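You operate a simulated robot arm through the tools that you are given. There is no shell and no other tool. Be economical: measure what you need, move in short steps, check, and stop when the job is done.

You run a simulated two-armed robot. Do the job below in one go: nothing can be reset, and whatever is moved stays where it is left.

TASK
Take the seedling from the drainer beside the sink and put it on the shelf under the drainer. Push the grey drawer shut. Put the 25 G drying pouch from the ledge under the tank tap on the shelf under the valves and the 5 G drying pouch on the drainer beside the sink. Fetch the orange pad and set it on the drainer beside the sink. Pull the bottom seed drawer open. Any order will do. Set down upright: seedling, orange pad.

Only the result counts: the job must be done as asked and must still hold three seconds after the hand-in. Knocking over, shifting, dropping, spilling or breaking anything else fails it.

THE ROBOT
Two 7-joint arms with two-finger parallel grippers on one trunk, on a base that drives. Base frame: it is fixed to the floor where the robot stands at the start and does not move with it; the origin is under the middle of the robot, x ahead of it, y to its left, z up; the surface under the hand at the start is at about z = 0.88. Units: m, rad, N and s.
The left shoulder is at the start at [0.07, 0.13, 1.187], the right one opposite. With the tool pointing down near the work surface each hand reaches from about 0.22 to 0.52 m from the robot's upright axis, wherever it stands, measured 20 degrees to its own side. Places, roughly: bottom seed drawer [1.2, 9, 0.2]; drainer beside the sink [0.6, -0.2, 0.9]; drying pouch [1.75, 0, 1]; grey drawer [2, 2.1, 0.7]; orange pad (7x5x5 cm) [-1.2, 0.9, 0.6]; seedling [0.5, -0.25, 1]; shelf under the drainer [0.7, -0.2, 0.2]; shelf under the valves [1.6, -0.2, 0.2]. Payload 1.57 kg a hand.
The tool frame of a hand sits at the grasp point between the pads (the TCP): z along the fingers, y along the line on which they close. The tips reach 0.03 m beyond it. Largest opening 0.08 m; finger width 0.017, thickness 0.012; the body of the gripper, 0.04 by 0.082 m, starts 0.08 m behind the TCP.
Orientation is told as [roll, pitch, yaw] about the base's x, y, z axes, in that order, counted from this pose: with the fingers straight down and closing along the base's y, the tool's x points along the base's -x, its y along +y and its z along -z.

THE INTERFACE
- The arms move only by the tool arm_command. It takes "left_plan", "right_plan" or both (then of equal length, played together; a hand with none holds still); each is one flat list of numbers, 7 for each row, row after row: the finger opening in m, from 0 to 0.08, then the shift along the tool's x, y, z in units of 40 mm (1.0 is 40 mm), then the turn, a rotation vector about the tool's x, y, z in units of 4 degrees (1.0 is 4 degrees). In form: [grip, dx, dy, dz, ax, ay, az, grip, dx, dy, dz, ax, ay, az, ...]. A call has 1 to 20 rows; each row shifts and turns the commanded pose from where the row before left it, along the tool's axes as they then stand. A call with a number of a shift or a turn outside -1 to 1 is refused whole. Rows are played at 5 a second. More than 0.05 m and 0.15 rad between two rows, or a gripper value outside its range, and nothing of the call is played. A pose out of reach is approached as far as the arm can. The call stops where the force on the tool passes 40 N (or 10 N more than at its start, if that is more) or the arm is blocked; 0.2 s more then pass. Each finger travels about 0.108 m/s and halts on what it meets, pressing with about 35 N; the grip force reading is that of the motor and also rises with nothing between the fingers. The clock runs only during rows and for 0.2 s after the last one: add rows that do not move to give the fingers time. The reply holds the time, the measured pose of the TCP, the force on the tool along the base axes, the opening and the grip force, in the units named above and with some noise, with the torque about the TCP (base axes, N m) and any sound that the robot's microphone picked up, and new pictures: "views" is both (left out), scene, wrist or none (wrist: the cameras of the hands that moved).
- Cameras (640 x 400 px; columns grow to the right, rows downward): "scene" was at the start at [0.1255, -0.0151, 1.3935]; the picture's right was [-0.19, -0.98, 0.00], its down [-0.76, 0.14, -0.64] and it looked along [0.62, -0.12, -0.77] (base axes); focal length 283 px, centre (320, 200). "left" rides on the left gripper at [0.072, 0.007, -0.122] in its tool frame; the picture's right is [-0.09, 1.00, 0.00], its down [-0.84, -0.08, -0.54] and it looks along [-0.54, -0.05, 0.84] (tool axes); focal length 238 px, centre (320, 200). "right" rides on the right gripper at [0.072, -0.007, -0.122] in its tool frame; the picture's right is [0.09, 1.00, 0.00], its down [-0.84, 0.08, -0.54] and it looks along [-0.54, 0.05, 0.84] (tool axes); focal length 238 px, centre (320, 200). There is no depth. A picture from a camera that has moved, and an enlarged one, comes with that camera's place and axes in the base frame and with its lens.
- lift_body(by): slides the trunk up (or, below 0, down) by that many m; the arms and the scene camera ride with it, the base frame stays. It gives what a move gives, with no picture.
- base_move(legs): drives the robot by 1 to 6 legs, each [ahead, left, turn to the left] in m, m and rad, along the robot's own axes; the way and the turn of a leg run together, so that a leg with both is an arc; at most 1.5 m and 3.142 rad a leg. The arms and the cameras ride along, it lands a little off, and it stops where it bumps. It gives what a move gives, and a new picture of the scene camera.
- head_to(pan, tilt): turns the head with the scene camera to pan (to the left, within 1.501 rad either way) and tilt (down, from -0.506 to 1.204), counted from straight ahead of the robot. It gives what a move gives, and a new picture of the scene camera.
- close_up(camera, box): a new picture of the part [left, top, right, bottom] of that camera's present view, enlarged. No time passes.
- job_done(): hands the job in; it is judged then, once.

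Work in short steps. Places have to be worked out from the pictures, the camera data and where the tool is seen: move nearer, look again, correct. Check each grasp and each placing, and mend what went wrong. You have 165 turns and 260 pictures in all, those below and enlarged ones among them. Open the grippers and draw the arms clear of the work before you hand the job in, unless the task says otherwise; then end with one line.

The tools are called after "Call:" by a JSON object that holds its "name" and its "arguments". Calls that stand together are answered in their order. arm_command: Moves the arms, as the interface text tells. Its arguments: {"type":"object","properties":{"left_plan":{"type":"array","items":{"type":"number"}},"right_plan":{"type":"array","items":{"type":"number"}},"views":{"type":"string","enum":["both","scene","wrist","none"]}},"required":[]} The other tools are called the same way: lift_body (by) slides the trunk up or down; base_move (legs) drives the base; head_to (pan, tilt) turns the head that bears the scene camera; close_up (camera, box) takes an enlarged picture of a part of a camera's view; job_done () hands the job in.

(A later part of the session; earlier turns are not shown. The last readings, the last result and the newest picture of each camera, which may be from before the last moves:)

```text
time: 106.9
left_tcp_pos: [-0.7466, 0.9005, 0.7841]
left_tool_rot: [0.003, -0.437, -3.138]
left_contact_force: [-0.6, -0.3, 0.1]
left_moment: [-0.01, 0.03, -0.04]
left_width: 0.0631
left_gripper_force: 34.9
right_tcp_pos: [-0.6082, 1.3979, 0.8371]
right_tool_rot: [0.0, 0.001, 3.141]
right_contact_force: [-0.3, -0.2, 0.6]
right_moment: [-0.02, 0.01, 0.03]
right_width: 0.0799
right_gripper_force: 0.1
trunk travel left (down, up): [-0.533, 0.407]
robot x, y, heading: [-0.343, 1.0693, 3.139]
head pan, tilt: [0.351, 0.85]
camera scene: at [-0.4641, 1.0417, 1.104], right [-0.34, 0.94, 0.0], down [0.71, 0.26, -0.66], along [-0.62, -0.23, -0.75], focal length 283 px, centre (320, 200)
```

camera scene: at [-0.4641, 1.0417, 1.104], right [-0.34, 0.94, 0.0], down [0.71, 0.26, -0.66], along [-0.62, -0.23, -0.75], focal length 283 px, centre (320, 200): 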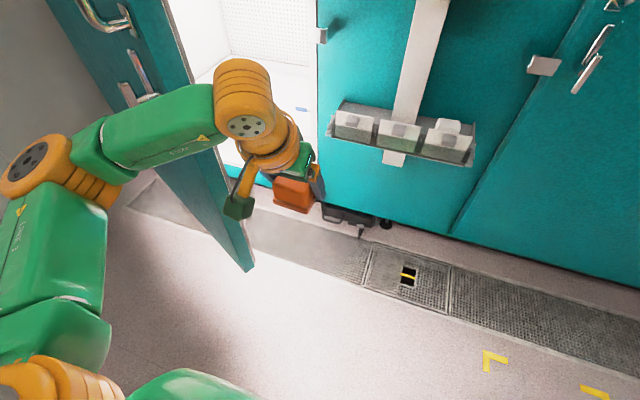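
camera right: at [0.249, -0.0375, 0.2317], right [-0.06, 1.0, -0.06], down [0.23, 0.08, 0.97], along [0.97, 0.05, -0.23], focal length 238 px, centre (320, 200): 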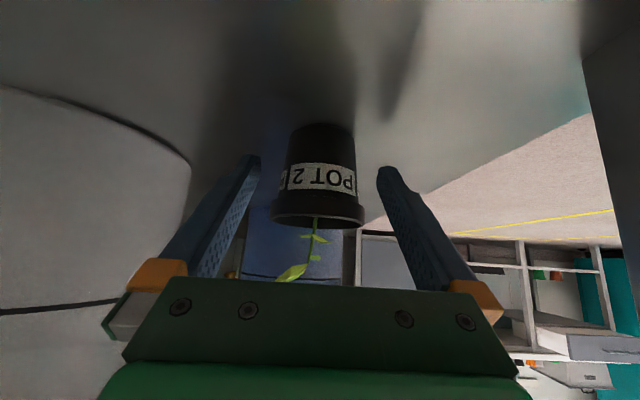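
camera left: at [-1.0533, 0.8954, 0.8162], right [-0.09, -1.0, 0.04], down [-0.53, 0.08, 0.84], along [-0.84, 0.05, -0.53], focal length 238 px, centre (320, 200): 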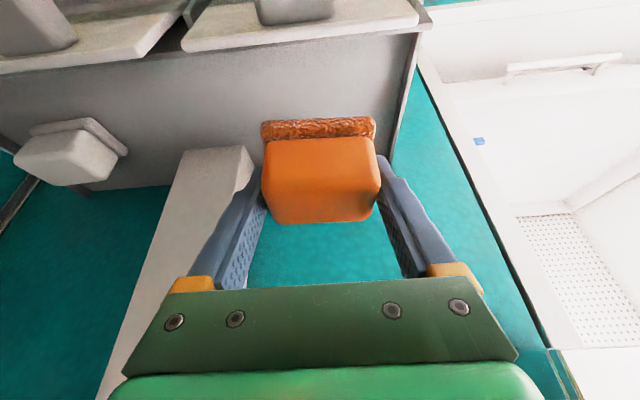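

The pad is safely out. I'll raise the trunk, turn toward the drainer end, and approach the bench.

Call:
{"name": "lift_body", "arguments": {"by": 0.38}}

Call:
{"name": "base_move", "arguments": {"legs": [[0, 0, 2.24], [0.7, -0.29, 0]]}}

Call:
{"name": "head_to", "arguments": {"pan": 0.4, "tilt": 0.7}}

```text
time: 110.6
left_tcp_pos: [-0.7477, 0.9007, 1.163]
left_tool_rot: [0.002, -0.436, -3.139]
left_contact_force: [1.2, 0.1, -1.5]
left_moment: [-0.02, 0.0, 0.01]
left_width: 0.0634
left_gripper_force: 35.3
right_tcp_pos: [-0.6086, 1.3974, 1.2173]
right_tool_rot: [0.001, -0.001, 3.139]
right_contact_force: [0.2, -0.2, 0.1]
right_moment: [-0.04, 0.02, 0.0]
right_width: 0.0802
right_gripper_force: 0.0
trunk travel left (down, up): [-0.913, 0.027]
robot x, y, heading: [-0.343, 1.0707, 3.138]
head pan, tilt: [0.351, 0.85]
```

```text
time: 120.2
left_tcp_pos: [0.329, 0.1929, 1.1635]
left_tool_rot: [0.002, -0.438, -0.801]
left_contact_force: [-0.3, 0.2, -0.3]
left_moment: [-0.02, 0.01, -0.01]
left_width: 0.0628
left_gripper_force: 35.4
right_tcp_pos: [-0.1254, -0.0536, 1.2183]
right_tool_rot: [-0.001, -0.003, -0.805]
right_contact_force: [0.4, -0.5, 0.2]
right_moment: [-0.01, -0.03, 0.01]
right_width: 0.0801
right_gripper_force: 0.1
trunk travel left (down, up): [-0.913, 0.027]
robot x, y, heading: [-0.072, 0.3689, -0.805]
head pan, tilt: [0.351, 0.85]
camera scene: at [0.0306, 0.2964, 1.4842], right [-0.44, -0.9, 0.0], down [-0.68, 0.33, -0.66], along [0.59, -0.29, -0.75], focal length 283 px, centre (320, 200)
```

scene: 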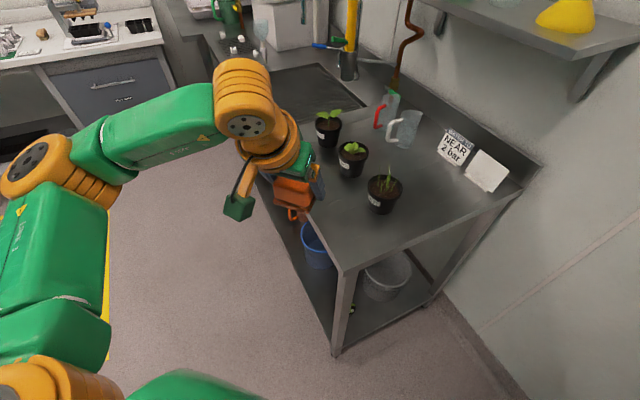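

```text
time: 120.9
left_tcp_pos: [0.3302, 0.1915, 1.1634]
left_tool_rot: [0.0, -0.436, -0.801]
left_contact_force: [-0.1, 1.0, -1.0]
left_moment: [-0.01, -0.03, -0.02]
left_width: 0.0632
left_gripper_force: 35.7
right_tcp_pos: [-0.1262, -0.0544, 1.2172]
right_tool_rot: [0.001, 0.001, -0.806]
right_contact_force: [-0.4, -0.3, 0.6]
right_moment: [0.0, -0.02, 0.0]
right_width: 0.0799
right_gripper_force: 0.0
trunk travel left (down, up): [-0.913, 0.027]
robot x, y, heading: [-0.0735, 0.3687, -0.804]
head pan, tilt: [0.4, 0.7]
camera scene: at [0.039, 0.296, 1.4963], right [-0.39, -0.92, 0.0], down [-0.59, 0.25, -0.76], along [0.7, -0.3, -0.64], focal length 283 px, centre (320, 200)
```

scene: 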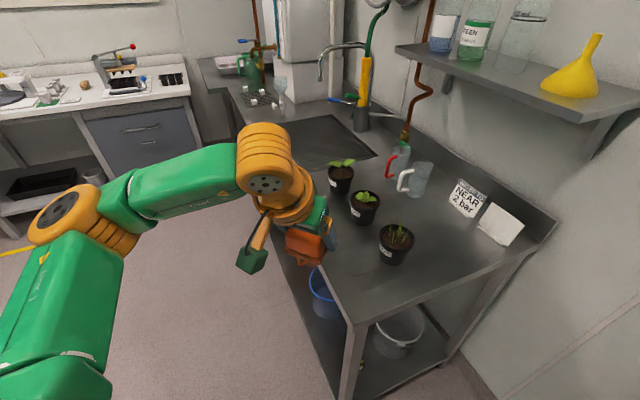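

A simple free spot is the strip between the pots and the left bench edge, near (0.48, 0.035). I'll face the bench from its left side, keeping the right arm away from the wall.

Call:
{"name": "base_move", "arguments": {"legs": [[-0.08, 0, 0], [0, 0, -0.767], [0, 0.39, 0]]}}

Call:
{"name": "head_to", "arguments": {"pan": 0.2, "tilt": 0.9}}

```text
time: 125.9
left_tcp_pos: [0.4282, 0.0253, 1.1643]
left_tool_rot: [0.004, -0.438, -1.551]
left_contact_force: [0.1, -0.7, -0.6]
left_moment: [0.01, 0.0, 0.01]
left_width: 0.0631
left_gripper_force: 34.3
right_tcp_pos: [-0.0725, 0.157, 1.2153]
right_tool_rot: [0.004, 0.002, -1.556]
right_contact_force: [0.4, 0.2, 1.1]
right_moment: [0.01, 0.01, 0.02]
right_width: 0.0801
right_gripper_force: 0.0
trunk travel left (down, up): [-0.913, 0.027]
robot x, y, heading: [0.2541, 0.4281, -1.554]
head pan, tilt: [0.4, 0.7]
camera scene: at [0.2854, 0.3005, 1.4964], right [-0.91, -0.4, 0.0], down [-0.26, 0.59, -0.77], along [0.31, -0.7, -0.64], focal length 283 px, centre (320, 200)
```

scene: 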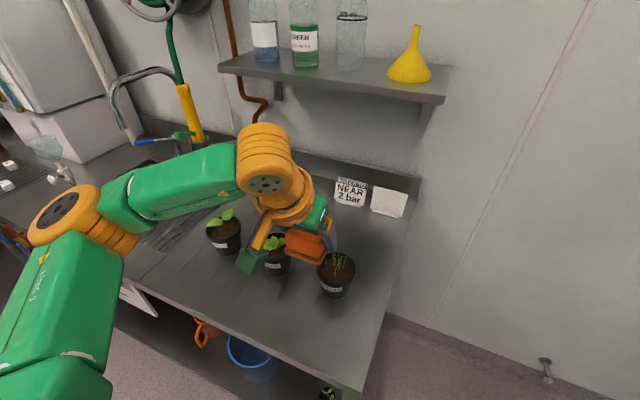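

```text
time: 126.7
left_tcp_pos: [0.4288, 0.0259, 1.1624]
left_tool_rot: [0.002, -0.438, -1.551]
left_contact_force: [0.2, -0.1, -0.7]
left_moment: [-0.01, -0.01, 0.01]
left_width: 0.0631
left_gripper_force: 35.2
right_tcp_pos: [-0.0706, 0.1552, 1.217]
right_tool_rot: [0.002, -0.001, -1.556]
right_contact_force: [0.6, -0.7, 0.6]
right_moment: [0.05, 0.0, 0.01]
right_width: 0.0804
right_gripper_force: 0.1
trunk travel left (down, up): [-0.913, 0.027]
robot x, y, heading: [0.2531, 0.4325, -1.552]
head pan, tilt: [0.201, 0.901]
camera scene: at [0.2701, 0.3046, 1.4802], right [-0.98, -0.22, 0.0], down [-0.17, 0.76, -0.62], along [0.13, -0.61, -0.78], focal length 283 px, centre (320, 200)
```

scene: 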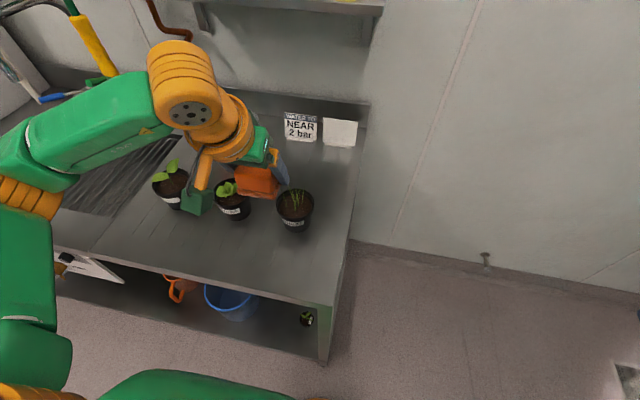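

The target is TCP (0.485, 0.035). I'll shift the base 5.5 cm, lower the trunk a little, and then lower the pad with the arm so the elbow stays above the pots.

Call:
{"name": "base_move", "arguments": {"legs": [[-0.008, 0.057, -0.015]]}}

Call:
{"name": "lift_body", "arguments": {"by": -0.08}}

Call:
{"name": "arm_command", "arguments": {"left_plan": [0.05, 0.296, 0, 0.634, 0, 0, 0, 0.05, 0.296, 0, 0.634, 0, 0, 0, 0.05, 0.296, 0, 0.634, 0, 0, 0, 0.05, 0.296, 0, 0.634, 0, 0, 0], "views": "both"}}

```text
time: 127.6
left_tcp_pos: [0.4715, 0.0308, 1.1636]
left_tool_rot: [0.011, -0.434, -1.569]
left_contact_force: [-1.2, -0.4, -0.2]
left_moment: [0.01, -0.12, 0.03]
left_width: 0.063
left_gripper_force: 35.4
right_tcp_pos: [-0.0263, 0.1665, 1.2135]
right_tool_rot: [0.009, 0.002, -1.57]
right_contact_force: [-0.4, -0.4, -0.4]
right_moment: [0.0, -0.11, 0.0]
right_width: 0.08
right_gripper_force: 0.0
trunk travel left (down, up): [-0.913, 0.027]
robot x, y, heading: [0.3091, 0.4401, -1.574]
head pan, tilt: [0.201, 0.901]
camera scene: at [0.3134, 0.3108, 1.48], right [-0.98, -0.2, -0.01], down [-0.15, 0.77, -0.62], along [0.13, -0.61, -0.78], focal length 283 px, centre (320, 200)
```

scene: 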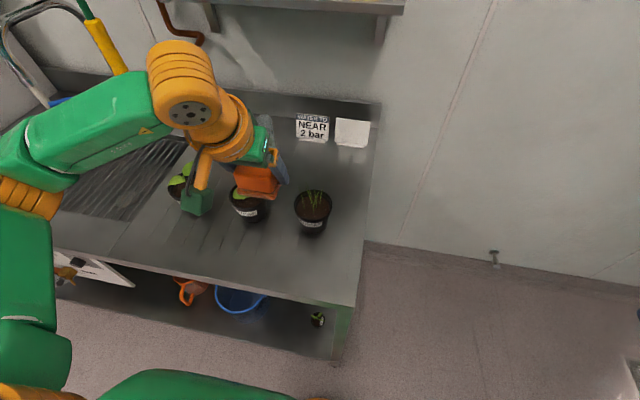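

```text
time: 128.8
left_tcp_pos: [0.4785, 0.0312, 1.083]
left_tool_rot: [0.002, -0.436, -1.565]
left_contact_force: [0.0, -0.8, -1.6]
left_moment: [-0.01, -0.01, -0.04]
left_width: 0.0631
left_gripper_force: 34.9
right_tcp_pos: [-0.018, 0.1696, 1.1372]
right_tool_rot: [0.002, -0.001, -1.568]
right_contact_force: [-0.4, -0.3, 0.1]
right_moment: [0.0, 0.01, 0.0]
right_width: 0.08
right_gripper_force: 0.0
trunk travel left (down, up): [-0.833, 0.107]
robot x, y, heading: [0.3063, 0.4371, -1.566]
head pan, tilt: [0.201, 0.901]
```

```text
time: 129.8
left_tcp_pos: [0.4818, 0.0296, 0.969]
left_tool_rot: [0.001, -0.437, -1.563]
left_contact_force: [1.0, 0.5, -0.1]
left_moment: [0.03, 0.01, 0.0]
left_width: 0.0628
left_gripper_force: 34.4
right_tcp_pos: [-0.0177, 0.1698, 1.1373]
right_tool_rot: [-0.001, 0.0, -1.57]
right_contact_force: [-0.7, -0.2, 0.1]
right_moment: [0.0, -0.03, 0.06]
right_width: 0.0802
right_gripper_force: 0.0
trunk travel left (down, up): [-0.833, 0.107]
robot x, y, heading: [0.3098, 0.4361, -1.563]
head pan, tilt: [0.201, 0.901]
camera scene: at [0.3253, 0.3124, 1.4001], right [-0.98, -0.2, 0.0], down [-0.16, 0.77, -0.62], along [0.13, -0.61, -0.78], focal length 283 px, centre (320, 200)
camera left: at [0.4869, 0.1476, 1.049], right [1.0, -0.08, 0.04], down [-0.07, -0.53, 0.84], along [-0.04, -0.84, -0.53], focal length 238 px, centre (320, 200)
```

scene: 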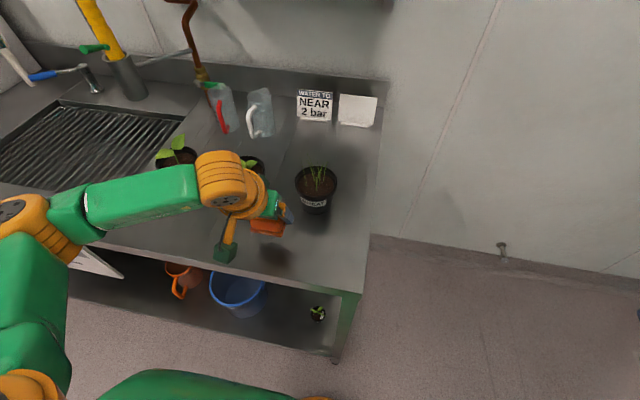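
left: 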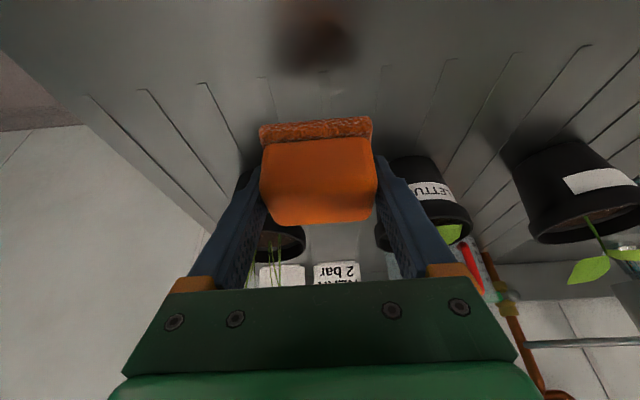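

It's lined up with clearance from the pots. I'll lower 3.5 cm, then 5 mm steps until contact.

Call:
{"name": "arm_command", "arguments": {"left_plan": [0.05, 0.123, 0, 0.264, 0, 0, 0, 0.05, 0.123, 0, 0.264, 0, 0, 0, 0.05, 0.123, 0, 0.264, 0, 0, 0, 0.05, 0, 0, 0, 0, 0, 0], "views": "none"}}

Call:
{"name": "arm_command", "arguments": {"left_plan": [0.05, 0.053, 0, 0.113, 0, 0, 0, 0.05, 0, 0, 0, 0, 0, 0], "views": "none"}}

Call:
{"name": "arm_command", "arguments": {"left_plan": [0.05, 0.043, 0, 0.09, 0, 0, 0, 0.05, 0, 0, 0, 0, 0, 0], "views": "wrist"}}

```text
time: 130.8
left_tcp_pos: [0.4799, 0.0326, 0.9352]
left_tool_rot: [0.003, -0.436, -1.565]
left_contact_force: [-0.3, 1.0, -0.5]
left_moment: [-0.03, -0.03, 0.02]
left_width: 0.063
left_gripper_force: 34.6
right_tcp_pos: [-0.0192, 0.1699, 1.1374]
right_tool_rot: [-0.001, -0.002, -1.569]
right_contact_force: [-0.3, 0.0, 0.3]
right_moment: [-0.02, 0.04, -0.01]
right_width: 0.0803
right_gripper_force: 0.1
trunk travel left (down, up): [-0.833, 0.107]
robot x, y, heading: [0.3057, 0.4401, -1.566]
head pan, tilt: [0.201, 0.901]
```

```text
time: 131.4
left_tcp_pos: [0.4798, 0.0332, 0.9307]
left_tool_rot: [0.002, -0.437, -1.566]
left_contact_force: [-1.0, 0.1, -0.1]
left_moment: [-0.01, -0.02, -0.02]
left_width: 0.0628
left_gripper_force: 34.5
right_tcp_pos: [-0.018, 0.1697, 1.1368]
right_tool_rot: [0.002, 0.001, -1.569]
right_contact_force: [0.2, 0.5, 0.3]
right_moment: [-0.01, 0.01, -0.01]
right_width: 0.08
right_gripper_force: 0.1
trunk travel left (down, up): [-0.833, 0.107]
robot x, y, heading: [0.3113, 0.4355, -1.567]
head pan, tilt: [0.201, 0.901]
```

```text
time: 132.0
left_tcp_pos: [0.4806, 0.0301, 0.9274]
left_tool_rot: [0.0, -0.436, -1.564]
left_contact_force: [1.1, 0.9, -0.6]
left_moment: [0.0, -0.03, -0.03]
left_width: 0.063
left_gripper_force: 34.7
right_tcp_pos: [-0.0173, 0.1693, 1.1366]
right_tool_rot: [0.0, 0.0, -1.568]
right_contact_force: [0.6, 0.1, 1.1]
right_moment: [0.01, 0.0, -0.02]
right_width: 0.08
right_gripper_force: 0.1
trunk travel left (down, up): [-0.833, 0.107]
robot x, y, heading: [0.3106, 0.4415, -1.569]
head pan, tilt: [0.201, 0.901]
camera left: at [0.485, 0.1476, 1.0079], right [1.0, -0.08, 0.04], down [-0.07, -0.53, 0.84], along [-0.04, -0.84, -0.53], focal length 238 px, centre (320, 200)
```

left: 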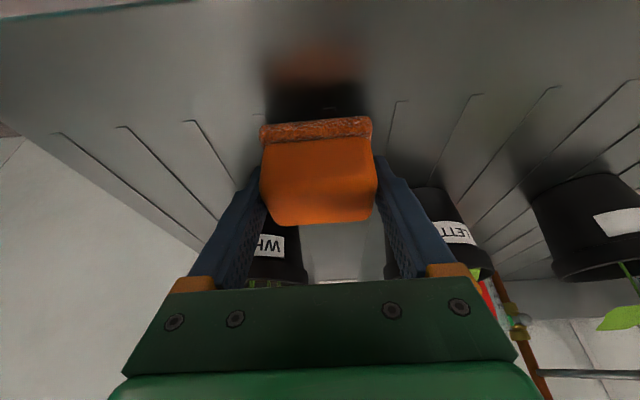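

Call:
{"name": "arm_command", "arguments": {"left_plan": [0.05, 0.043, 0, 0.09, 0, 0, 0, 0.05, 0, 0, 0, 0, 0, 0], "views": "none"}}

Call:
{"name": "arm_command", "arguments": {"left_plan": [0.05, 0.032, 0, 0.068, 0, 0, 0, 0.05, 0, 0, 0, 0, 0, 0], "views": "none"}}

Call:
{"name": "arm_command", "arguments": {"left_plan": [0.05, 0.032, 0, 0.068, 0, 0, 0, 0.05, 0, 0, 0, 0, 0, 0], "views": "wrist"}}

```text
time: 132.6
left_tcp_pos: [0.4798, 0.0301, 0.9237]
left_tool_rot: [0.002, -0.436, -1.566]
left_contact_force: [0.2, 0.0, -0.8]
left_moment: [-0.02, -0.03, 0.01]
left_width: 0.0627
left_gripper_force: 34.8
right_tcp_pos: [-0.0186, 0.1694, 1.1383]
right_tool_rot: [0.001, 0.0, -1.568]
right_contact_force: [0.2, 0.4, 0.4]
right_moment: [-0.02, 0.02, 0.0]
right_width: 0.0799
right_gripper_force: 0.0
trunk travel left (down, up): [-0.833, 0.107]
robot x, y, heading: [0.3109, 0.4371, -1.568]
head pan, tilt: [0.201, 0.901]
```

```text
time: 133.2
left_tcp_pos: [0.4794, 0.0319, 0.9196]
left_tool_rot: [0.001, -0.436, -1.563]
left_contact_force: [0.1, 0.4, -0.8]
left_moment: [0.0, 0.01, 0.0]
left_width: 0.0628
left_gripper_force: 35.2
right_tcp_pos: [-0.018, 0.1693, 1.138]
right_tool_rot: [0.0, 0.001, -1.568]
right_contact_force: [-0.7, 0.5, -0.4]
right_moment: [0.02, 0.02, -0.02]
right_width: 0.0798
right_gripper_force: 0.1
trunk travel left (down, up): [-0.833, 0.107]
robot x, y, heading: [0.309, 0.439, -1.566]
head pan, tilt: [0.201, 0.901]
```

```text
time: 133.8
left_tcp_pos: [0.4804, 0.0312, 0.9177]
left_tool_rot: [0.001, -0.436, -1.566]
left_contact_force: [-0.3, 0.8, -0.6]
left_moment: [0.01, 0.04, -0.03]
left_width: 0.0626
left_gripper_force: 35.4
right_tcp_pos: [-0.0187, 0.1704, 1.1381]
right_tool_rot: [0.001, -0.001, -1.57]
right_contact_force: [0.0, 0.2, 0.0]
right_moment: [-0.02, 0.02, 0.0]
right_width: 0.0799
right_gripper_force: 0.1
trunk travel left (down, up): [-0.833, 0.107]
robot x, y, heading: [0.3072, 0.4388, -1.563]
head pan, tilt: [0.201, 0.901]
camera left: at [0.4855, 0.1481, 0.9976], right [1.0, -0.08, 0.04], down [-0.07, -0.53, 0.84], along [-0.04, -0.84, -0.53], focal length 238 px, centre (320, 200)
```

left: 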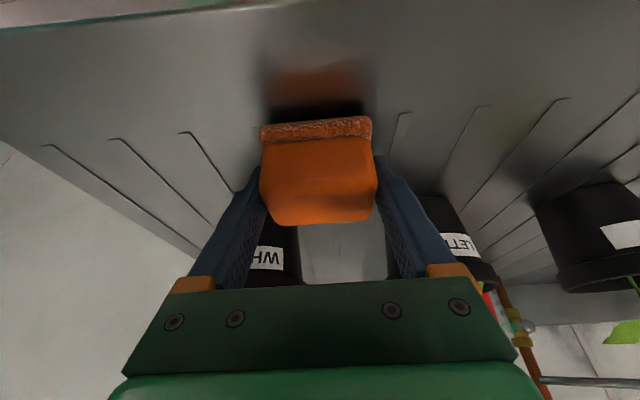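

Call:
{"name": "arm_command", "arguments": {"left_plan": [0.05, 0.043, 0, 0.09, 0, 0, 0, 0.05, 0, 0, 0, 0, 0, 0], "views": "none"}}

Call:
{"name": "arm_command", "arguments": {"left_plan": [0.05, 0.043, 0, 0.09, 0, 0, 0, 0.05, 0, 0, 0, 0, 0, 0], "views": "none"}}

Call:
{"name": "arm_command", "arguments": {"left_plan": [0.05, 0.032, 0, 0.068, 0, 0, 0, 0.05, 0, 0, 0, 0, 0, 0], "views": "wrist"}}

```text
time: 134.4
left_tcp_pos: [0.4798, 0.0302, 0.9141]
left_tool_rot: [0.001, -0.436, -1.567]
left_contact_force: [-1.2, 0.2, -0.4]
left_moment: [0.01, -0.01, -0.02]
left_width: 0.0628
left_gripper_force: 35.6
right_tcp_pos: [-0.018, 0.1686, 1.1365]
right_tool_rot: [0.0, 0.002, -1.569]
right_contact_force: [-0.1, -0.4, -0.3]
right_moment: [-0.01, 0.02, 0.04]
right_width: 0.0802
right_gripper_force: 0.3
trunk travel left (down, up): [-0.833, 0.107]
robot x, y, heading: [0.3108, 0.436, -1.565]
head pan, tilt: [0.201, 0.901]
```

```text
time: 135.0
left_tcp_pos: [0.4791, 0.0319, 0.9102]
left_tool_rot: [0.0, -0.442, -1.562]
left_contact_force: [1.6, -3.2, 14.0]
left_moment: [-0.24, 0.35, 0.15]
left_width: 0.0629
left_gripper_force: 35.4
right_tcp_pos: [-0.018, 0.1705, 1.1384]
right_tool_rot: [0.001, -0.001, -1.569]
right_contact_force: [0.0, -0.5, 0.9]
right_moment: [0.03, 0.03, 0.02]
right_width: 0.0801
right_gripper_force: 0.0
trunk travel left (down, up): [-0.833, 0.107]
robot x, y, heading: [0.3083, 0.4385, -1.564]
head pan, tilt: [0.201, 0.901]
```

```text
time: 135.5
left_tcp_pos: [0.4804, 0.0314, 0.9104]
left_tool_rot: [0.002, -0.453, -1.561]
left_contact_force: [1.5, 2.9, 16.7]
left_moment: [0.57, 0.04, -0.08]
left_width: 0.0629
left_gripper_force: 35.2
right_tcp_pos: [-0.019, 0.1735, 1.138]
right_tool_rot: [0.002, -0.004, -1.569]
right_contact_force: [0.4, 0.3, -0.3]
right_moment: [0.01, -0.02, -0.04]
right_width: 0.0798
right_gripper_force: 0.1
trunk travel left (down, up): [-0.833, 0.107]
robot x, y, heading: [0.3119, 0.4406, -1.564]
head pan, tilt: [0.201, 0.901]
stopped in row 2 (left hand): the force on the tool passed its limit at 43 N (the readings are from after the stop); the commanded pose is now the measured one
camera left: at [0.4849, 0.1496, 0.9891], right [1.0, -0.07, 0.04], down [-0.07, -0.51, 0.85], along [-0.04, -0.85, -0.52], focal length 238 px, centre (320, 200)
```

left: 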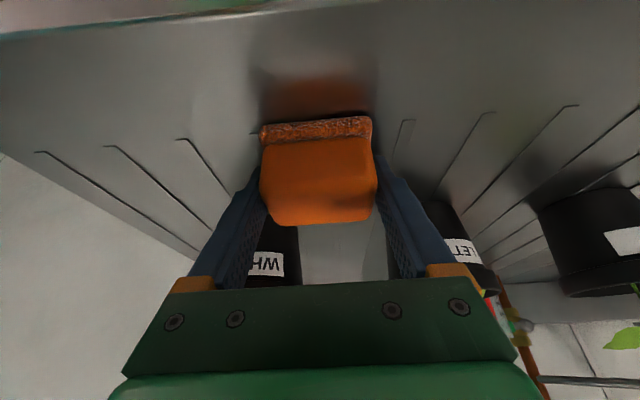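

The pad and fingertips are at the surface. I'll open and draw back along the tool axis.

Call:
{"name": "arm_command", "arguments": {"left_plan": [0.066, 0, 0, 0, 0, 0, 0, 0.08, 0, 0, 0, 0, 0, 0, 0.08, 0, 0, 0, 0, 0, 0, 0.08, 0, 0, -0.4, 0, 0, 0, 0.08, 0, 0, -0.8, 0, 0, 0, 0.08, 0, 0, -0.9, 0, 0, 0, 0.08, 0, 0, -0.9, 0, 0, 0], "views": "both"}}

```text
time: 137.1
left_tcp_pos: [0.4793, 0.0799, 1.0158]
left_tool_rot: [0.002, -0.447, -1.564]
left_contact_force: [-0.1, -0.2, 0.2]
left_moment: [0.01, -0.02, 0.0]
left_width: 0.0801
left_gripper_force: 0.1
right_tcp_pos: [-0.0184, 0.1692, 1.1383]
right_tool_rot: [0.0, 0.0, -1.569]
right_contact_force: [0.0, -0.7, 0.4]
right_moment: [0.01, 0.0, 0.01]
right_width: 0.0799
right_gripper_force: 0.0
trunk travel left (down, up): [-0.833, 0.107]
robot x, y, heading: [0.3089, 0.4349, -1.568]
head pan, tilt: [0.201, 0.901]
camera scene: at [0.3248, 0.3128, 1.4001], right [-0.98, -0.2, 0.0], down [-0.16, 0.77, -0.62], along [0.13, -0.61, -0.78], focal length 283 px, centre (320, 200)
camera left: at [0.4857, 0.1967, 1.0957], right [1.0, -0.07, 0.04], down [-0.07, -0.52, 0.85], along [-0.04, -0.85, -0.52], focal length 238 px, centre (320, 200)
```

scene: 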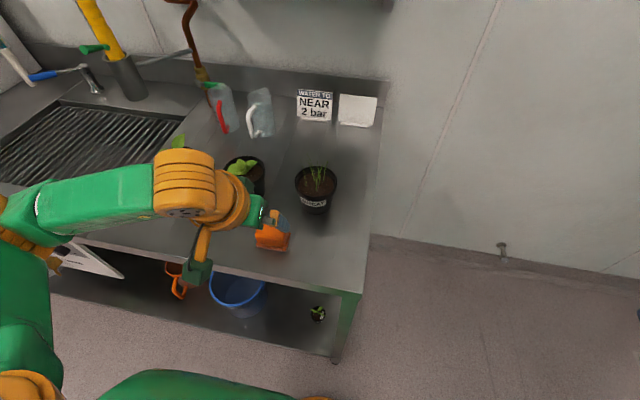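
left: 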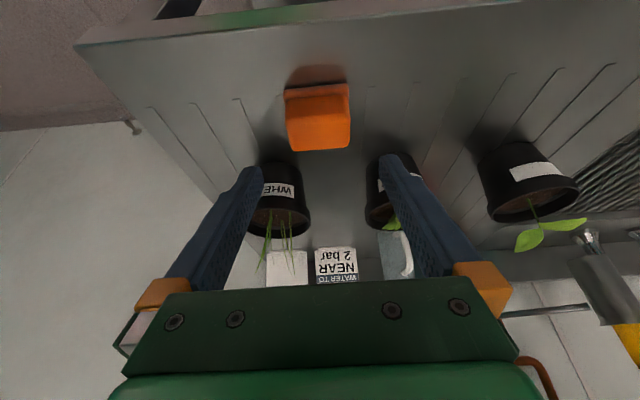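

The pad stands upright on the drainer. I'll back off and look along the bench toward the tank.

Call:
{"name": "base_move", "arguments": {"legs": [[-0.3, 0, 0], [0, 0.5, 0]]}}

Call:
{"name": "head_to", "arguments": {"pan": 0.9, "tilt": 0.5}}

```text
time: 141.7
left_tcp_pos: [0.9717, 0.3852, 1.0168]
left_tool_rot: [0.002, -0.447, -1.557]
left_contact_force: [0.4, -0.2, -0.3]
left_moment: [-0.04, -0.01, 0.0]
left_width: 0.0801
left_gripper_force: 0.0
right_tcp_pos: [0.4708, 0.4725, 1.1363]
right_tool_rot: [0.0, -0.001, -1.562]
right_contact_force: [0.8, -0.5, 0.4]
right_moment: [-0.01, -0.02, 0.01]
right_width: 0.0801
right_gripper_force: 0.0
trunk travel left (down, up): [-0.833, 0.107]
robot x, y, heading: [0.8016, 0.7451, -1.562]
head pan, tilt: [0.201, 0.901]
camera scene: at [0.8129, 0.6177, 1.4002], right [-0.98, -0.21, 0.0], down [-0.16, 0.77, -0.62], along [0.13, -0.61, -0.78], focal length 283 px, centre (320, 200)
```

scene: 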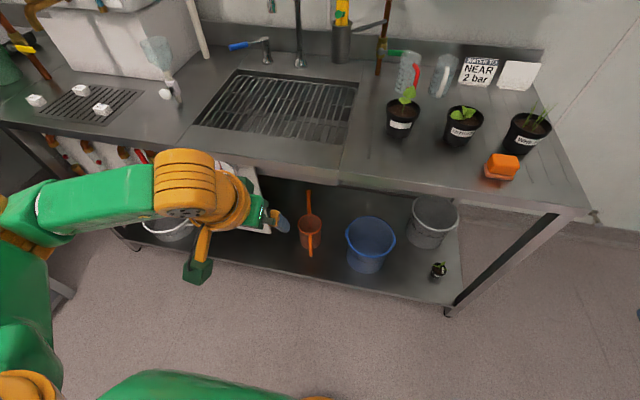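

```text
time: 142.7
left_tcp_pos: [0.9721, 0.3851, 1.0161]
left_tool_rot: [0.0, -0.447, -1.555]
left_contact_force: [-0.5, -0.2, -0.1]
left_moment: [0.04, 0.03, 0.0]
left_width: 0.08
left_gripper_force: 0.0
right_tcp_pos: [0.4732, 0.4709, 1.1368]
right_tool_rot: [0.002, -0.001, -1.563]
right_contact_force: [-0.1, 0.6, -0.4]
right_moment: [-0.07, 0.01, 0.03]
right_width: 0.0802
right_gripper_force: 0.1
trunk travel left (down, up): [-0.833, 0.107]
robot x, y, heading: [0.7976, 0.7417, -1.557]
head pan, tilt: [0.901, 0.499]
camera scene: at [0.8705, 0.6357, 1.434], right [-0.61, -0.79, 0.0], down [-0.38, 0.29, -0.88], along [0.69, -0.54, -0.48], focal length 283 px, centre (320, 200)
```

scene: 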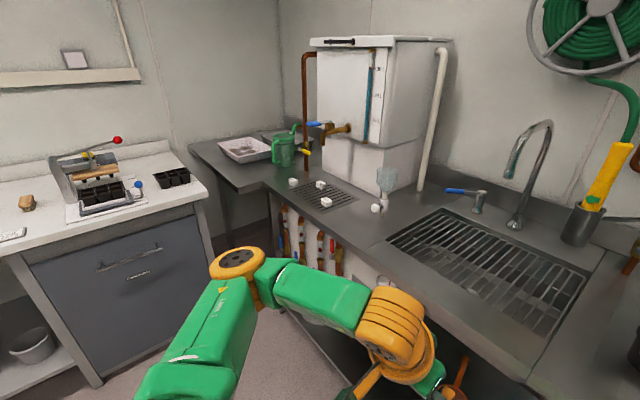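

Call:
{"name": "close_up", "arguments": {"camera": "scene", "box": [230, 120, 430, 245]}}

Call:
{"name": "close_up", "arguments": {"camera": "scene", "box": [0, 120, 220, 290]}}

```text
3.20 times, centred on (330, 182) of scene
camera zoom: at [0.8705, 0.6357, 1.434], right [-0.61, -0.79, 0.0], down [-0.38, 0.29, -0.88], along [0.69, -0.54, -0.48], focal length 907 px, centre (288, 256)
```

zoom: 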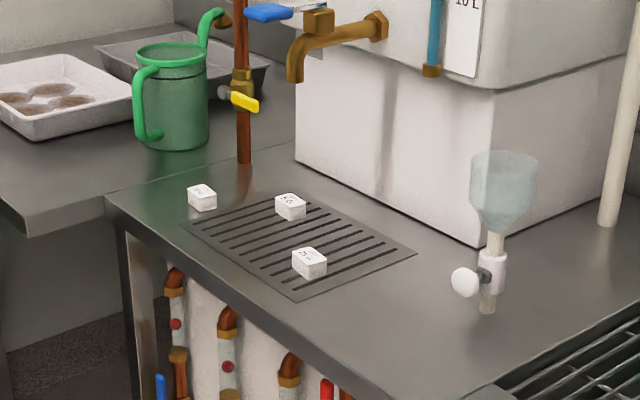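

```text
2.35 times, centred on (110, 205) of scene
camera zoom: at [0.8705, 0.6357, 1.434], right [-0.61, -0.79, 0.0], down [-0.38, 0.29, -0.88], along [0.69, -0.54, -0.48], focal length 667 px, centre (814, 188)
```

zoom: 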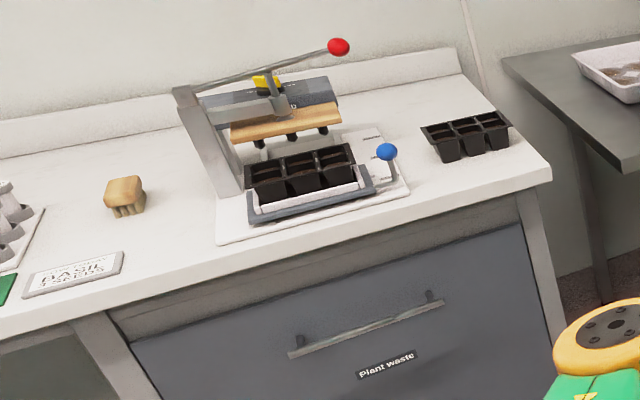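

There are three small white pouches near (1.61, 0.03), (1.75, -0.05) and (1.85, 0.03). I'll move closer to read the labels.

Call:
{"name": "base_move", "arguments": {"legs": [[0, 0.55, -0.014], [0.12, 0, 0]]}}

Call:
{"name": "head_to", "arguments": {"pan": 0.55, "tilt": 0.75}}

Call:
{"name": "close_up", "arguments": {"camera": "left", "box": [0, 0, 640, 400]}}

```text
time: 146.7
left_tcp_pos: [1.51, 0.2669, 1.0171]
left_tool_rot: [0.0, -0.451, -1.572]
left_contact_force: [-0.6, 0.5, -0.4]
left_moment: [0.0, -0.01, -0.04]
left_width: 0.0801
left_gripper_force: 0.1
right_tcp_pos: [1.0129, 0.3618, 1.1394]
right_tool_rot: [0.0, -0.003, -1.578]
right_contact_force: [0.6, -0.2, -0.6]
right_moment: [-0.02, -0.02, 0.0]
right_width: 0.08
right_gripper_force: 0.1
trunk travel left (down, up): [-0.833, 0.107]
robot x, y, heading: [1.3415, 0.6241, -1.577]
head pan, tilt: [0.901, 0.499]
camera scene: at [1.4133, 0.5215, 1.4343], right [-0.62, -0.78, 0.0], down [-0.37, 0.3, -0.88], along [0.69, -0.55, -0.48], focal length 283 px, centre (320, 200)
```

scene: 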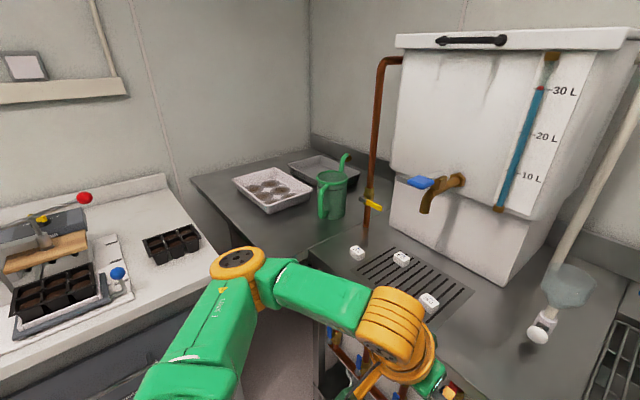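

```text
time: 147.5
left_tcp_pos: [1.5104, 0.2643, 1.0161]
left_tool_rot: [0.002, -0.447, -1.571]
left_contact_force: [0.6, 0.7, -0.3]
left_moment: [0.03, 0.0, -0.01]
left_width: 0.0799
left_gripper_force: 0.1
right_tcp_pos: [1.0123, 0.3587, 1.1364]
right_tool_rot: [0.001, 0.0, -1.575]
right_contact_force: [-1.4, -0.9, 0.3]
right_moment: [0.0, 0.02, 0.01]
right_width: 0.08
right_gripper_force: 0.0
trunk travel left (down, up): [-0.833, 0.107]
robot x, y, heading: [1.3435, 0.6243, -1.574]
head pan, tilt: [0.55, 0.75]
camera scene: at [1.3849, 0.5028, 1.412], right [-0.85, -0.52, 0.0], down [-0.35, 0.58, -0.73], along [0.38, -0.62, -0.68], focal length 283 px, centre (320, 200)
```

scene: 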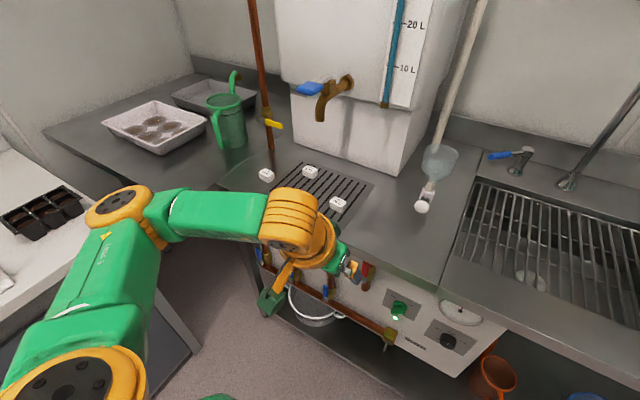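

```text
1.00 times, centred on (320, 200) of left (not enlarged: the box is as wide or as high as the picture)
camera zoom: at [1.5165, 0.382, 1.0952], right [1.0, -0.08, 0.04], down [-0.08, -0.52, 0.85], along [-0.05, -0.85, -0.52], focal length 238 px, centre (320, 200)
```

zoom: 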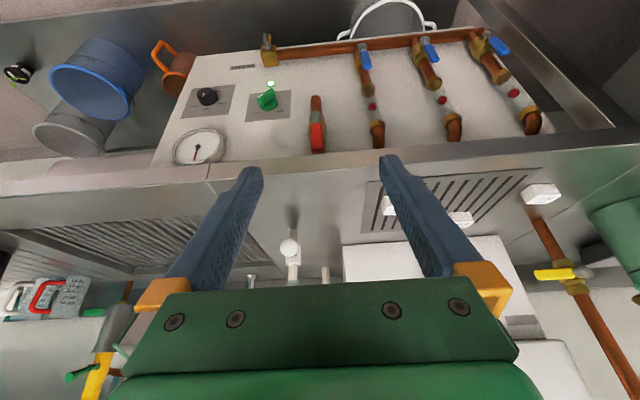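

Call:
{"name": "close_up", "arguments": {"camera": "scene", "box": [240, 150, 360, 225]}}

Call:
{"name": "close_up", "arguments": {"camera": "scene", "box": [180, 220, 480, 400]}}

```text
5.33 times, centred on (300, 188) of scene
camera zoom: at [1.3849, 0.5028, 1.412], right [-0.85, -0.52, 0.0], down [-0.35, 0.58, -0.73], along [0.38, -0.62, -0.68], focal length 1512 px, centre (427, 267)
```

zoom: 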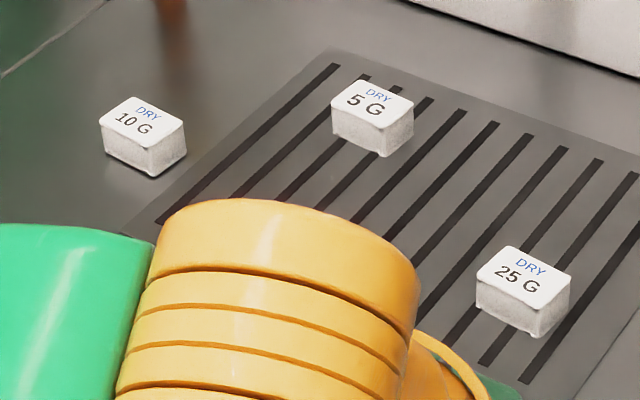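

```text
2.13 times, centred on (330, 310) of scene
camera zoom: at [1.3849, 0.5028, 1.412], right [-0.85, -0.52, 0.0], down [-0.35, 0.58, -0.73], along [0.38, -0.62, -0.68], focal length 605 px, centre (299, -35)
```

zoom: 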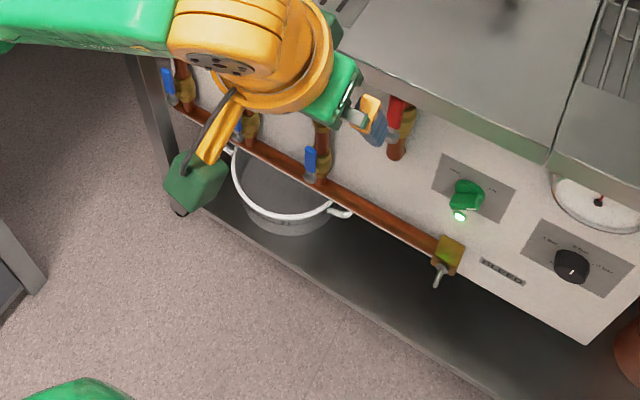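

Labels read: the nearest is 25 G at (1.622, 0.026), the middle one is 5 G at (1.759, -0.05), and 10 G stays put. I'll pitch the left hand to 45° and move to above the 25 G.

Call:
{"name": "arm_command", "arguments": {"left_plan": [0.08, 0, 0, 0, 0, -0.92, 0, 0.08, 0, 0, 0, 0, -0.92, 0, 0.08, 0, 0, 0, 0, -0.92, 0, 0.08, 0, 0, 0, 0, -0.92, 0, 0.08, 0, 0, 0, 0, -0.92, 0], "views": "none"}}

Call:
{"name": "base_move", "arguments": {"legs": [[0.165, 0.112, 0]]}}

Call:
{"name": "close_up", "arguments": {"camera": "left", "box": [0, 0, 640, 400]}}

```text
time: 148.7
left_tcp_pos: [1.5063, 0.2386, 1.0135]
left_tool_rot: [0.0, -0.767, -1.57]
left_contact_force: [-0.4, 0.1, -0.4]
left_moment: [0.0, 0.0, 0.0]
left_width: 0.08
left_gripper_force: 0.0
left hand out of reach, approached as far as the arm can: row 3, 4, 5
right_tcp_pos: [1.013, 0.3587, 1.1375]
right_tool_rot: [0.0, -0.001, -1.576]
right_contact_force: [-0.1, -0.1, -0.3]
right_moment: [0.01, -0.01, 0.02]
right_width: 0.0803
right_gripper_force: 0.0
trunk travel left (down, up): [-0.833, 0.107]
robot x, y, heading: [1.3402, 0.6244, -1.58]
head pan, tilt: [0.55, 0.75]
```

```text
time: 150.3
left_tcp_pos: [1.6212, 0.0746, 1.0145]
left_tool_rot: [0.003, -0.771, -1.57]
left_contact_force: [-0.4, 0.1, -0.1]
left_moment: [0.0, 0.0, 0.03]
left_width: 0.0799
left_gripper_force: 0.0
right_tcp_pos: [1.1273, 0.1954, 1.1373]
right_tool_rot: [0.002, 0.0, -1.574]
right_contact_force: [-0.1, 0.9, -0.7]
right_moment: [-0.05, -0.02, -0.02]
right_width: 0.0799
right_gripper_force: 0.0
trunk travel left (down, up): [-0.833, 0.107]
robot x, y, heading: [1.459, 0.4609, -1.579]
head pan, tilt: [0.55, 0.75]
camera scene: at [1.4984, 0.3407, 1.4124], right [-0.85, -0.52, 0.0], down [-0.35, 0.58, -0.73], along [0.38, -0.63, -0.68], focal length 283 px, centre (320, 200)
```

scene: 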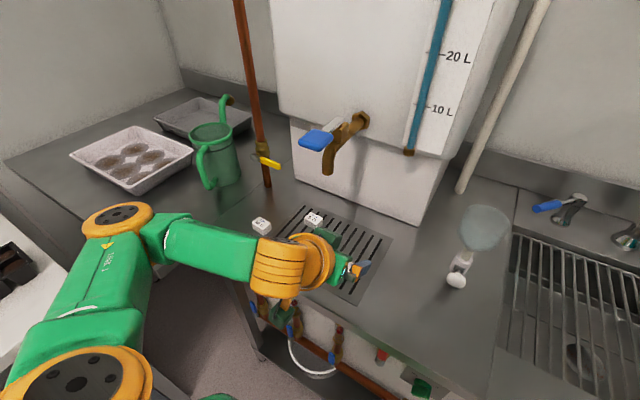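

```text
1.00 times, centred on (320, 200) of left (not enlarged: the box is as wide or as high as the picture)
camera zoom: at [1.6274, 0.2114, 1.0529], right [1.0, -0.06, 0.07], down [-0.08, -0.22, 0.97], along [-0.05, -0.97, -0.23], focal length 238 px, centre (320, 200)
```

zoom: 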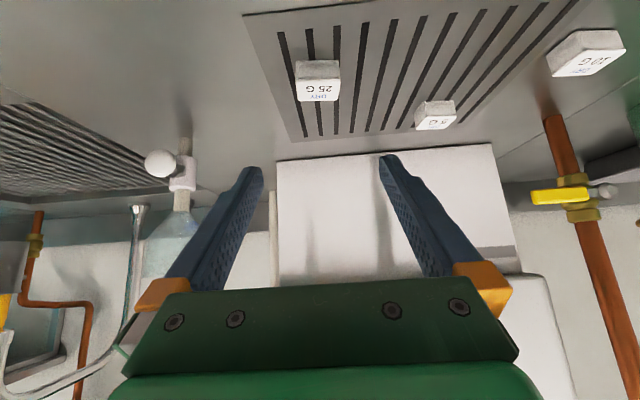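

The 25 G measures (1.622, 0.029), in line with the fingers. I'll descend toward it most of the way and check.

Call:
{"name": "arm_command", "arguments": {"left_plan": [0.08, 0.3, 0, 0.5, 0, 0, 0, 0.08, 0.3, 0, 0.5, 0, 0, 0, 0.08, 0.3, 0, 0.5, 0, 0, 0, 0.08, 0, 0, 0, 0, 0, 0], "views": "wrist"}}

```text
time: 151.3
left_tcp_pos: [1.6233, 0.0568, 0.9484]
left_tool_rot: [0.002, -0.767, -1.569]
left_contact_force: [0.5, -0.4, 0.2]
left_moment: [-0.02, 0.0, 0.01]
left_width: 0.0802
left_gripper_force: 0.1
right_tcp_pos: [1.1282, 0.1913, 1.1364]
right_tool_rot: [0.001, -0.001, -1.573]
right_contact_force: [-0.7, -0.5, -0.3]
right_moment: [0.02, -0.02, -0.02]
right_width: 0.0799
right_gripper_force: 0.0
trunk travel left (down, up): [-0.833, 0.107]
robot x, y, heading: [1.455, 0.4583, -1.569]
head pan, tilt: [0.55, 0.75]
camera left: at [1.6298, 0.193, 0.9852], right [1.0, -0.06, 0.06], down [-0.08, -0.23, 0.97], along [-0.05, -0.97, -0.23], focal length 238 px, centre (320, 200)
```

left: 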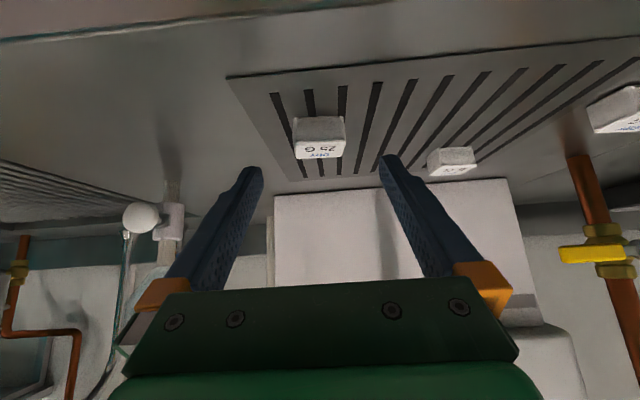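

Call:
{"name": "arm_command", "arguments": {"left_plan": [0.08, 0.09, 0, 0.5, 0, 0, 0, 0.08, 0.09, 0, 0.5, 0, 0, 0, 0.08, 0, 0, 0, 0, 0, 0], "views": "wrist"}}

```text
time: 152.1
left_tcp_pos: [1.618, 0.0373, 0.9153]
left_tool_rot: [-0.016, -0.764, -1.564]
left_contact_force: [-0.3, -0.2, 0.3]
left_moment: [-0.02, 0.0, -0.01]
left_width: 0.0801
left_gripper_force: 0.0
left hand out of reach, approached as far as the arm can: row 2
right_tcp_pos: [1.1292, 0.1926, 1.1361]
right_tool_rot: [0.002, 0.001, -1.573]
right_contact_force: [0.1, -0.3, 0.4]
right_moment: [-0.04, 0.04, 0.0]
right_width: 0.0799
right_gripper_force: 0.0
trunk travel left (down, up): [-0.833, 0.107]
robot x, y, heading: [1.4596, 0.4583, -1.575]
head pan, tilt: [0.55, 0.75]
camera left: at [1.6252, 0.1739, 0.9537], right [1.0, -0.07, 0.05], down [-0.07, -0.23, 0.97], along [-0.06, -0.97, -0.23], focal length 238 px, centre (320, 200)
```

left: 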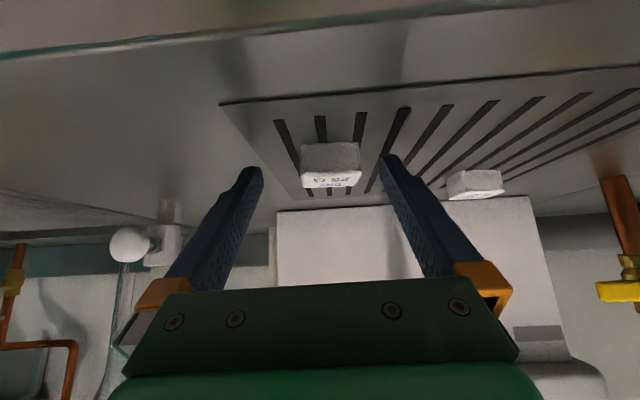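

The pouch spans y ≈ -0.01 to 0.025 with its top near 0.90. I'll shift the base 1.8 cm forward and lower the trunk 3 mm, then close.

Call:
{"name": "base_move", "arguments": {"legs": [[0.018, 0.004, 0]]}}

Call:
{"name": "lift_body", "arguments": {"by": -0.004}}

Call:
{"name": "arm_command", "arguments": {"left_plan": [0.06, 0, 0, 0, 0, 0, 0, 0.04, 0, 0, 0, 0, 0, 0, 0.02, 0, 0, 0, 0, 0, 0, 0.02, 0, 0, 0, 0, 0, 0, 0.02, 0, 0, 0, 0, 0, 0], "views": "wrist"}}

```text
time: 152.9
left_tcp_pos: [1.621, 0.0214, 0.9159]
left_tool_rot: [-0.014, -0.767, -1.564]
left_contact_force: [-0.3, 0.5, -0.3]
left_moment: [0.0, 0.0, -0.01]
left_width: 0.0802
left_gripper_force: 0.1
right_tcp_pos: [1.132, 0.1779, 1.1384]
right_tool_rot: [0.001, -0.004, -1.572]
right_contact_force: [0.1, 0.3, -0.1]
right_moment: [-0.03, 0.02, 0.0]
right_width: 0.0799
right_gripper_force: 0.1
trunk travel left (down, up): [-0.833, 0.107]
robot x, y, heading: [1.4593, 0.4399, -1.576]
head pan, tilt: [0.55, 0.75]
camera scene: at [1.5036, 0.3247, 1.4126], right [-0.85, -0.52, 0.0], down [-0.36, 0.58, -0.73], along [0.38, -0.63, -0.68], focal length 283 px, centre (320, 200)
```

scene: 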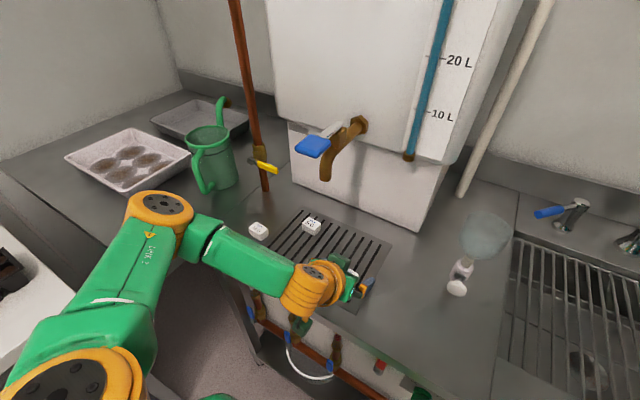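

```text
time: 153.4
left_tcp_pos: [1.6223, 0.0192, 0.9115]
left_tool_rot: [-0.015, -0.765, -1.566]
left_contact_force: [0.2, 0.1, -0.1]
left_moment: [-0.03, 0.02, 0.01]
left_width: 0.08
left_gripper_force: 0.1
right_tcp_pos: [1.1323, 0.1746, 1.1331]
right_tool_rot: [0.0, -0.001, -1.572]
right_contact_force: [0.3, -0.4, 1.0]
right_moment: [-0.02, 0.0, 0.01]
right_width: 0.0801
right_gripper_force: 0.1
trunk travel left (down, up): [-0.829, 0.111]
robot x, y, heading: [1.4615, 0.4439, -1.569]
head pan, tilt: [0.55, 0.75]
```

```text
time: 154.7
left_tcp_pos: [1.6223, 0.019, 0.9104]
left_tool_rot: [-0.015, -0.765, -1.566]
left_contact_force: [-0.4, 0.2, 0.1]
left_moment: [0.01, 0.03, 0.0]
left_width: 0.0401
left_gripper_force: 35.7
right_tcp_pos: [1.1322, 0.1733, 1.1329]
right_tool_rot: [0.0, 0.0, -1.572]
right_contact_force: [0.5, -0.7, -1.1]
right_moment: [-0.01, -0.02, -0.02]
right_width: 0.08
right_gripper_force: 0.0
trunk travel left (down, up): [-0.829, 0.111]
robot x, y, heading: [1.462, 0.4465, -1.575]
head pan, tilt: [0.55, 0.75]
camera left: at [1.6293, 0.1558, 0.9496], right [1.0, -0.07, 0.05], down [-0.07, -0.23, 0.97], along [-0.06, -0.97, -0.23], focal length 238 px, centre (320, 200)
```

left: 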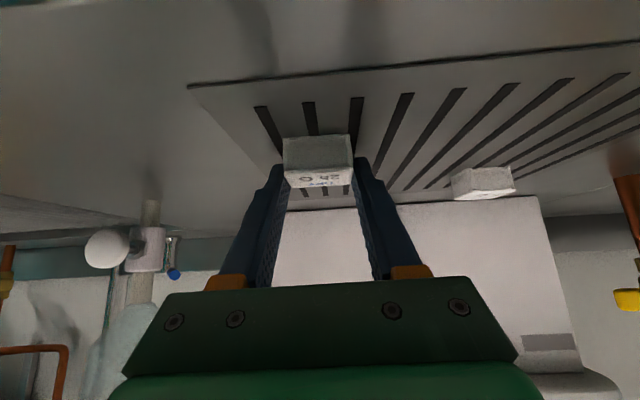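

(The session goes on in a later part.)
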